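You operate a simulated robot arm through the tools that you are given. There is no shell and no other tool. Be economical: measure what you need, move in short steps, check, and stop when the job is done.

Carry out the task below with a simulated robot arm. There is one attempt and no reset: what you move stays moved.

TASK
Switch the tally switch on.
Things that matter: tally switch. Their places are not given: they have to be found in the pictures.

It is judged by the outcome, as a careful person would: the job done as asked, and still so three seconds after it is handed in. It fails if anything else is knocked over, pushed out of place, dropped, spilled or broken.

THE ROBOT
A 7-joint arm with a two-finger parallel gripper, fixed in place. Base frame: the origin is at the foot of the arm, x ahead of it, y to its left, z up. Lengths are in cm, angles in degrees, forces in N, time in s.
Its first joint turns from -66.0 to 66.0 degrees. Payload 2.6 kg.
Tool frame: the origin (TCP) lies between the finger pads and is the grasp point; the fingertips stand 3 cm ahead of it; z points along the fingers, y is the line along which they close. The gripper opens to 9.4 cm. The fingers are 2.8 cm wide and 1 cm thick; the gripper's body (5 by 9.6 cm) begins 5.5 cm behind the TCP.
Orientation is told as [roll, pitch, yaw] about the base's x, y, z axes, in that order, counted from this pose: with the fingers straight down and closing along the base's y, the tool's x points along the base's -x, its y along +y and its z along -z.

THE INTERFACE
- The arm moves only by the tool send_rows. Its argument "moves" is a list that holds one entry, the list of rows, each a list of 7 numbers: the gripper command, from -1 (fully open) to 1 (shut), values between in proportion, then the shift along the base's x, y, z in cm, then the turn, a rotation vector about the base's x, y, z in degrees. In form: [[[grip, x, y, z, rx, ry, rz], ...]]. A call has 1 to 12 rows; each row is the pose to reach, as a shift and turn from the pose commanded when the call began. A row lasts 0.2 s, in which the tool goes at most 5 cm and 8.6 degrees; a call with a longer step from one row to the next is refused whole, and so is a gripper value outside its range. A pose out of reach is approached as far as the arm can. The call stops where the force on the tool passes 40 N (or 10 N more than at its start, if that is more) or the arm is blocked; 0.2 s more then pass. The fingers move at their own pace (about 7.2 cm/s each) and stop on an object; they squeeze with about 40 N. The grip force told is the motor's: it shows also when the fingers shut on nothing. Time passes only in rows, and 0.2 s behind the last, so rows that repeat a pose let the fingers close. It gives the time, the measured TCP pose, the force on the tool (base axes), the opening and the grip force at its end, in the units of the frame above (readings bear some noise), and new pictures: "show" is both (left out), scene, wrist or none.
- Cameras (640 x 400 px; columns grow to the right, rows downward): "scene" is fixed at [4.67, 46.21, 57.77]; the picture's right is [-0.49, -0.87, 0.00], its down [-0.54, 0.30, -0.78] and it looks along [0.68, -0.38, -0.62] (base axes); focal length 310 px, centre (320, 200). "wrist" rides on the gripper at [-3.7, 0, -5.8] in the tool frame; the picture's right is [0.00, -1.00, 0.00], its down [0.97, 0.00, -0.24] and it looks along [0.24, 0.00, 0.97] (tool axes); focal length 218 px, centre (320, 200).
- measure_at(camera, pixels): for up to 12 pixels [column, row] of the newest picture of that camera ("zoom" is the newest enlarged one), the place [x, y, z] in the base frame of the surface seen there, good to about 0.2 cm, but the place of the scene camera against the robot may be out by one fixed shift of up to 2.5 cm in any direction. No time passes.
- zoom(camera, box): a new picture of the part [left, top, right, bottom] of that camera's present view, enlarged. No time passes.
- job_done(): hands the job in; it is judged then, once.

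Work in short steps. Measure before you move; look again where a grasp or a placing could have gone wrong, and mend it. You have 60 turns and 120 pictures in all, the two below and enlarged ones among them. Open the gripper and draw the arm clear of the work before you hand the job in, unless the task says otherwise; then end with one line.

The tools are called as name(argument=value, ...) on one line, values as JSON. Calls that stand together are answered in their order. send_rows: Moves the arm, as the interface text tells. Its arguments: {"type":"object","properties":{"moves":{"type":"array","items":{"type":"array","items":{"type":"array","items":{"type":"number"}}}},"show":{"type":"string","enum":["both","scene","wrist","none"]}},"required":["moves"]} The other tools are called the same way: measure_at (camera, pixels) gives the place of the surface under pixels of a picture; zoom (camera, box) takes an enlarged picture of a part of a camera's view; job_done () hands the job in.

At the start:

```text
time_s: 0.0
eef_pos: [39.47, 16.25, 34.1]
tcp_rot: [0.0, 0.0, -0.1]
force: [0.8, 0.7, 1.2]
finger_gap: 9.42
gripper_force: 0.1
```

scene: 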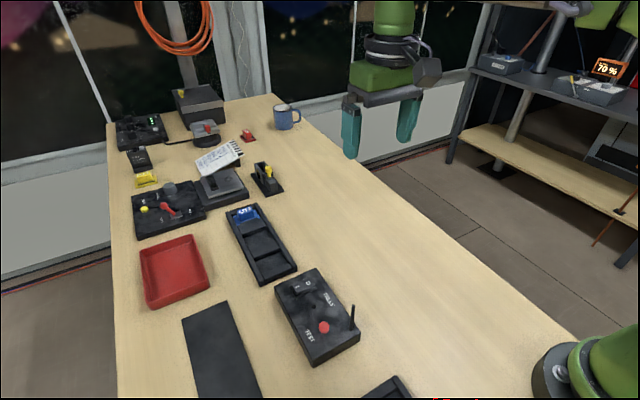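
wrist: 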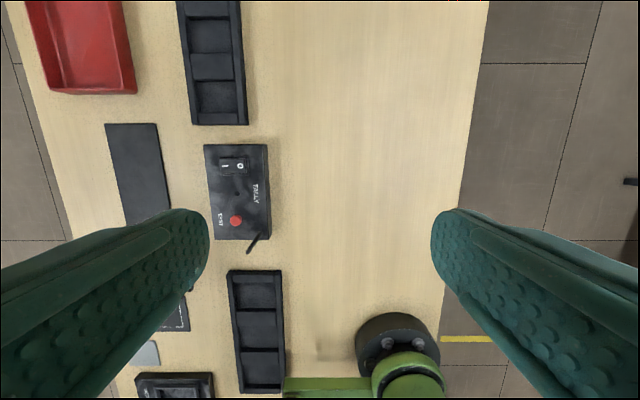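

The box with the "TALLY" label shows a rocker near wrist (233,165) and a red button near (236,221). I zoom in on both views.

zoom(camera="wrist", box=[190, 130, 290, 260])

zoom(camera="scene", box=[260, 255, 380, 375])

measure_at(camera="wrist", pixels=[[226, 165], [240, 166], [233, 165], [236, 221], [210, 150], [262, 150], [216, 235], [266, 234], [248, 251], [256, 234], [237, 193]])

```text
3.08 times, centred on (240, 195) of wrist
```

zoom: 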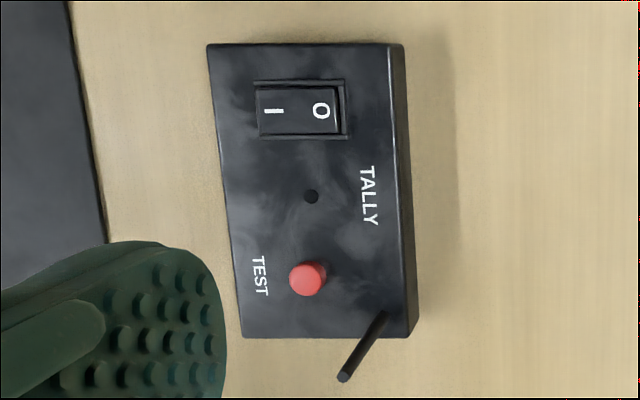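

```text
3.33 times, centred on (320, 315) of scene
```

zoom: 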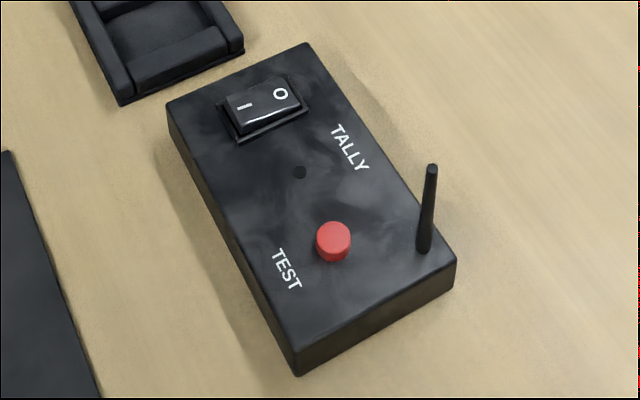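

```text
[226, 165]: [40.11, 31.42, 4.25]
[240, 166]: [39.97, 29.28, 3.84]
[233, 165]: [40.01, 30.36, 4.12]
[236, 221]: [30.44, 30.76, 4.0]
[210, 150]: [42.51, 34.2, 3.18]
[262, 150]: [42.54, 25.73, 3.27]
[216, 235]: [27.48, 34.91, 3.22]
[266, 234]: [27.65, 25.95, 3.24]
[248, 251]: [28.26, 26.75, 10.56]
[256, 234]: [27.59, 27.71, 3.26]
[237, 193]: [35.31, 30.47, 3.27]
```

The I end of the rocker stands higher (4.25 against 3.84), so it is off and I need to press the I end. The heights look odd against the stated table height, so I check the table.

measure_at(camera="wrist", pixels=[[340, 150], [300, 200], [190, 190], [140, 150], [221, 165], [224, 165], [229, 165], [243, 166], [246, 166]])

measure_at(camera="scene", pixels=[[400, 260], [305, 275], [313, 273], [316, 287], [324, 327]])

```text
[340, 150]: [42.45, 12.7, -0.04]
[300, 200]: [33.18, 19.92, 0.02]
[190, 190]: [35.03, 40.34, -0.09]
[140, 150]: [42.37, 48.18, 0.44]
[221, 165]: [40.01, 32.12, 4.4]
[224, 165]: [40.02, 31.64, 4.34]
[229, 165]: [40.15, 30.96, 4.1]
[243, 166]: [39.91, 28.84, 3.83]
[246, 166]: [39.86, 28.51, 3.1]
```

```text
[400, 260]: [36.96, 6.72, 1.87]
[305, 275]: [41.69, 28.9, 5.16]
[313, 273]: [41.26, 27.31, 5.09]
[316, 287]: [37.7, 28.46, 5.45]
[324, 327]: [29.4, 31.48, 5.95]
```

Wrist data puts the table at z≈0, which disagrees with the stated 4.3. I'll shut the gripper, come over the I end well above it, and measure again from there.

send_rows(moves=[[[1, 0, 3, 0, 0, 0, 0], [1, 0, 7, 0, 0, 0, 0], [1, 0, 11, -2, 0, 0, 0], [1, 0.3, 14, -5, 0, 0, 0], [1, 0.5, 15.5, -9, 0, 0, 0], [1, 0.5, 15.5, -13, 0, 0, 0], [1, 0.5, 15.5, -14, 0, 0, 0], [1, 0.5, 15.5, -14, 0, 0, 0]]])

```text
time_s: 1.8
eef_pos: [40.05, 31.83, 19.98]
tcp_rot: [0.0, 0.0, 0.0]
force: [-0.5, 0.4, 0.1]
finger_gap: 0.02
gripper_force: 32.9
```

scene: 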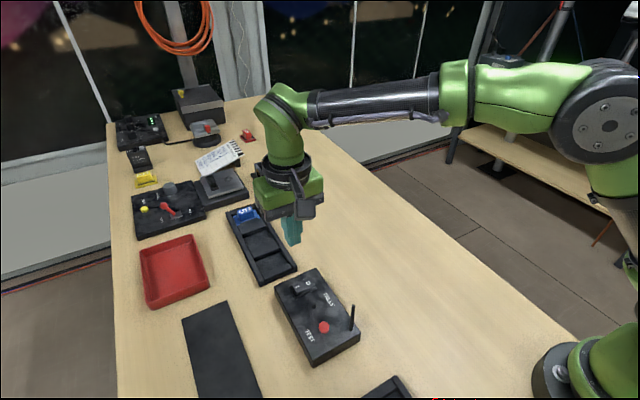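
wrist: 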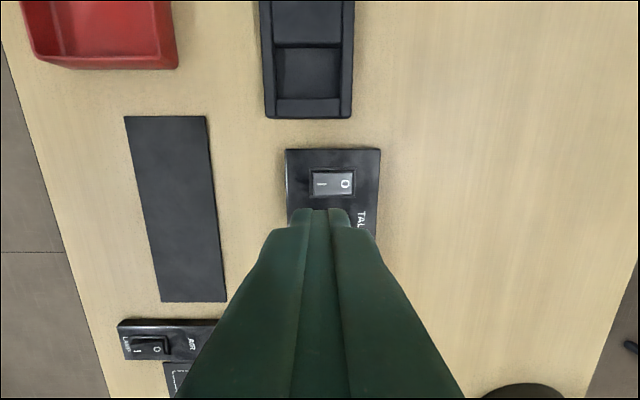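

measure_at(camera="wrist", pixels=[[314, 183], [318, 183], [325, 183], [340, 183], [350, 183], [318, 173], [318, 194], [300, 160], [370, 160], [240, 190], [430, 190]])

zoom(camera="wrist", box=[280, 140, 390, 220])

```text
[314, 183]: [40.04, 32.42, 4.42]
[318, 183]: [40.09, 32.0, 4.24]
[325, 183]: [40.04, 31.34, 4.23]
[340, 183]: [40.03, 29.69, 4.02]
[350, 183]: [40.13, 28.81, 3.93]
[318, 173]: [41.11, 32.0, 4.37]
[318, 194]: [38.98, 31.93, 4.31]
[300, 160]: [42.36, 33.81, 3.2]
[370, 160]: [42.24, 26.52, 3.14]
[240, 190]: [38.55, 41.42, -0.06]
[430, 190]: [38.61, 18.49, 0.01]
```

```text
5.00 times, centred on (335, 180) of wrist
```

zoom: 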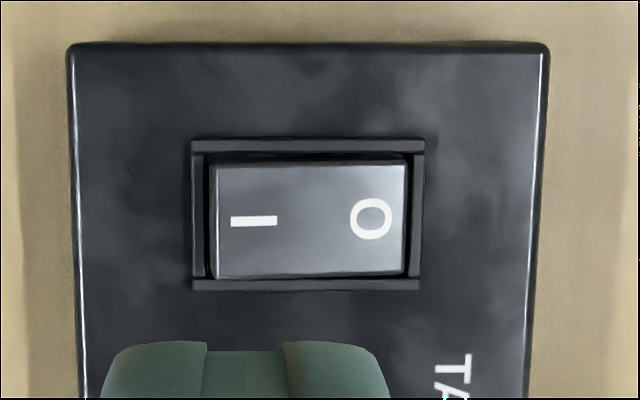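

Both views agree: rocker I end at (40.05, 31.9), top z≈4.3. The fingertips are at z≈17, so I descend to about 1.5 cm above it.

send_rows(moves=[[[1, 0, 0, -4, 0, 0, 0], [1, 0, 0, -8, 0, 0, 0], [1, 0, 0, -10.5, 0, 0, 0], [1, 0, 0, -11, 0, 0, 0], [1, 0, 0, -11, 0, 0, 0]]])

zoom(camera="scene", box=[250, 225, 370, 345])

```text
time_s: 3.0
eef_pos: [39.99, 31.68, 9.09]
tcp_rot: [0.0, 0.0, 0.0]
force: [-0.6, -0.4, -0.1]
finger_gap: 0.02
gripper_force: 33.3
```

scene: 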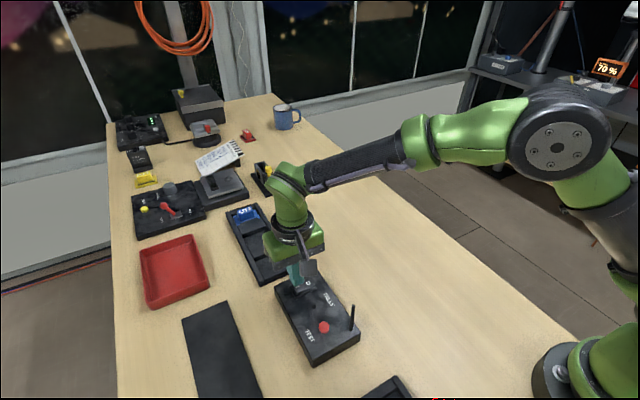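
wrist: 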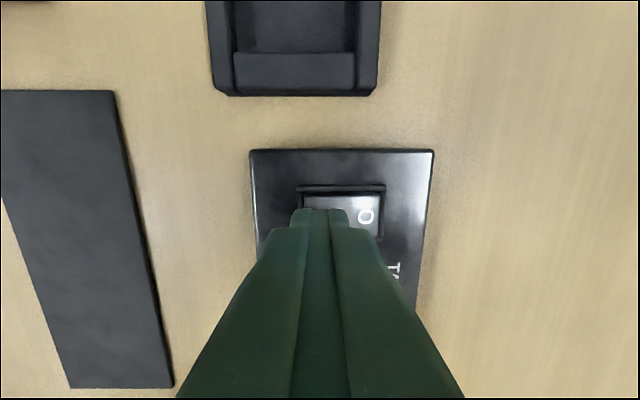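

```text
3.33 times, centred on (310, 285) of scene
```

zoom: 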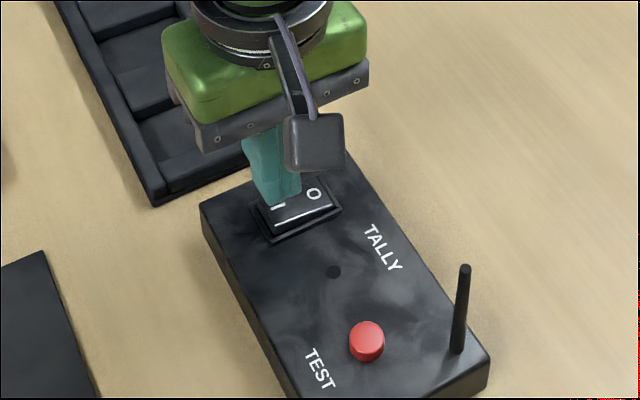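

The tip sits over the I end at z≈6.1. I press slowly down to tip z≈3.7, with the force stop as guard.

send_rows(moves=[[[1, 0, 0.2, -0.8, 0, 0, 0], [1, 0, 0.2, -1.4, 0, 0, 0], [1, 0, 0.2, -1.7, 0, 0, 0], [1, 0, 0.2, -1.9, 0, 0, 0], [1, 0, 0.2, -2.1, 0, 0, 0], [1, 0, 0.2, -2.3, 0, 0, 0], [1, 0, 0.2, -2.4, 0, 0, 0]]])

zoom(camera="scene", box=[250, 225, 370, 345])

```text
time_s: 4.7
eef_pos: [39.98, 31.99, 7.09]
tcp_rot: [0.1, -0.1, -0.2]
force: [-2.2, -1.4, 5.6]
finger_gap: 0.01
gripper_force: 33.0
stopped in row 7: the force on the tool passed its limit (the readings are from after the stop); the commanded pose is now the measured one
```

scene: 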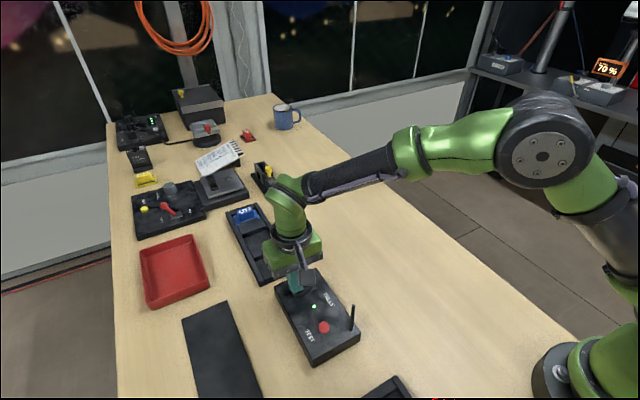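
wrist: 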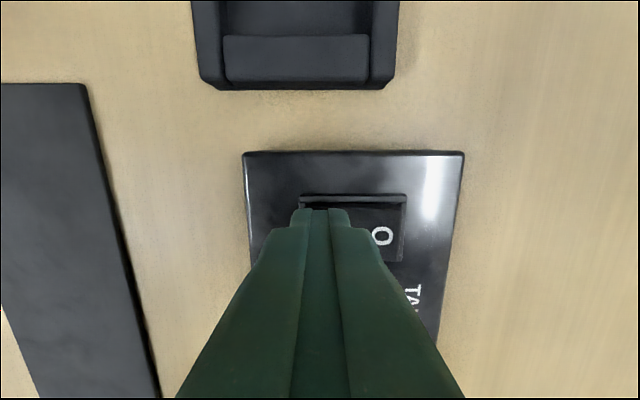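

```text
3.33 times, centred on (310, 285) of scene
```

zoom: 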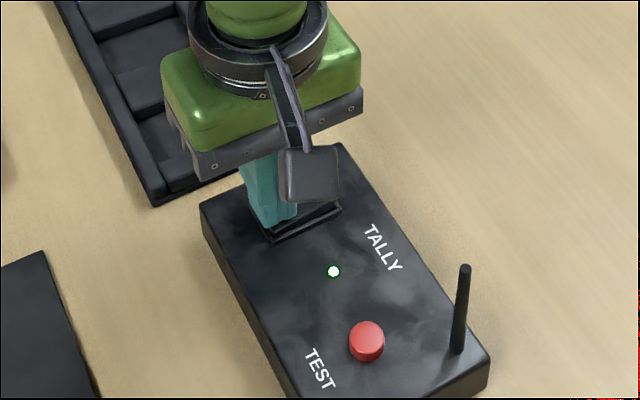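

The lamp at zoom (333,271) is lit green. I lift straight up, then open the gripper, and check that it stays on.

send_rows(moves=[[[1, 0, 0, 2, 0, 0, 0], [1, 0, 0, 6, 0, 0, 0], [1, 0, 0, 10, 0, 0, 0], [0, 0, 0, 14, 0, 0, 0], [-1, 0, -3, 18, 0, 0, 0], [-1, 0, -7, 20, 0, 0, 0], [-1, 0, -11, 22, 0, 0, 0], [-1, 0, -15, 24, 0, 0, 0], [-1, 0, -15, 24, 0, 0, 0], [-1, 0, -15, 24, 0, 0, 0]]])

zoom(camera="scene", box=[250, 225, 370, 345])

```text
time_s: 6.9
eef_pos: [40.0, 16.92, 30.98]
tcp_rot: [0.1, 0.0, -0.2]
force: [-0.2, -0.2, -0.2]
finger_gap: 9.38
gripper_force: 0.0
```

scene: 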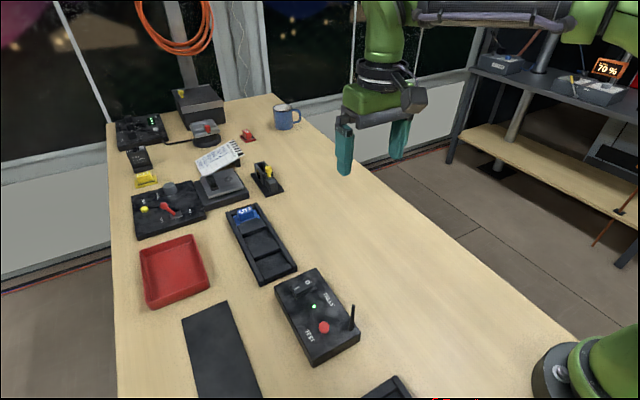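
wrist: 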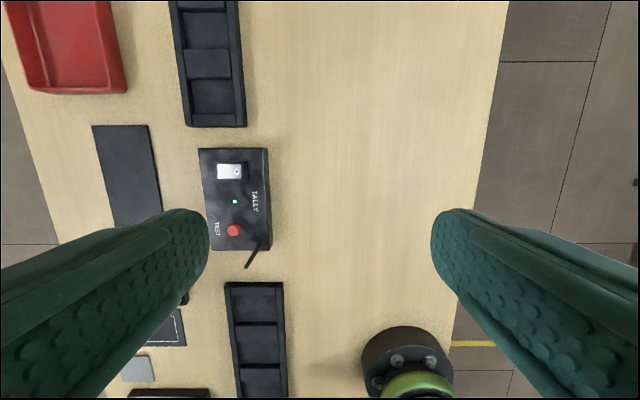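

```text
3.33 times, centred on (310, 285) of scene
```

zoom: 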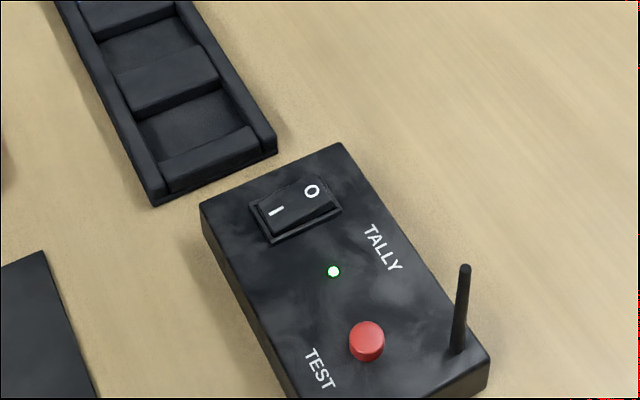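

The rocker now stays down on its I end, the lamp is still lit, and nothing else has moved, so I hand the job in.

job_done()

```text
The job is handed in.
```

The tally switch is on: its rocker is pressed to I, the green lamp is lit, and the arm is drawn clear with the gripper open.
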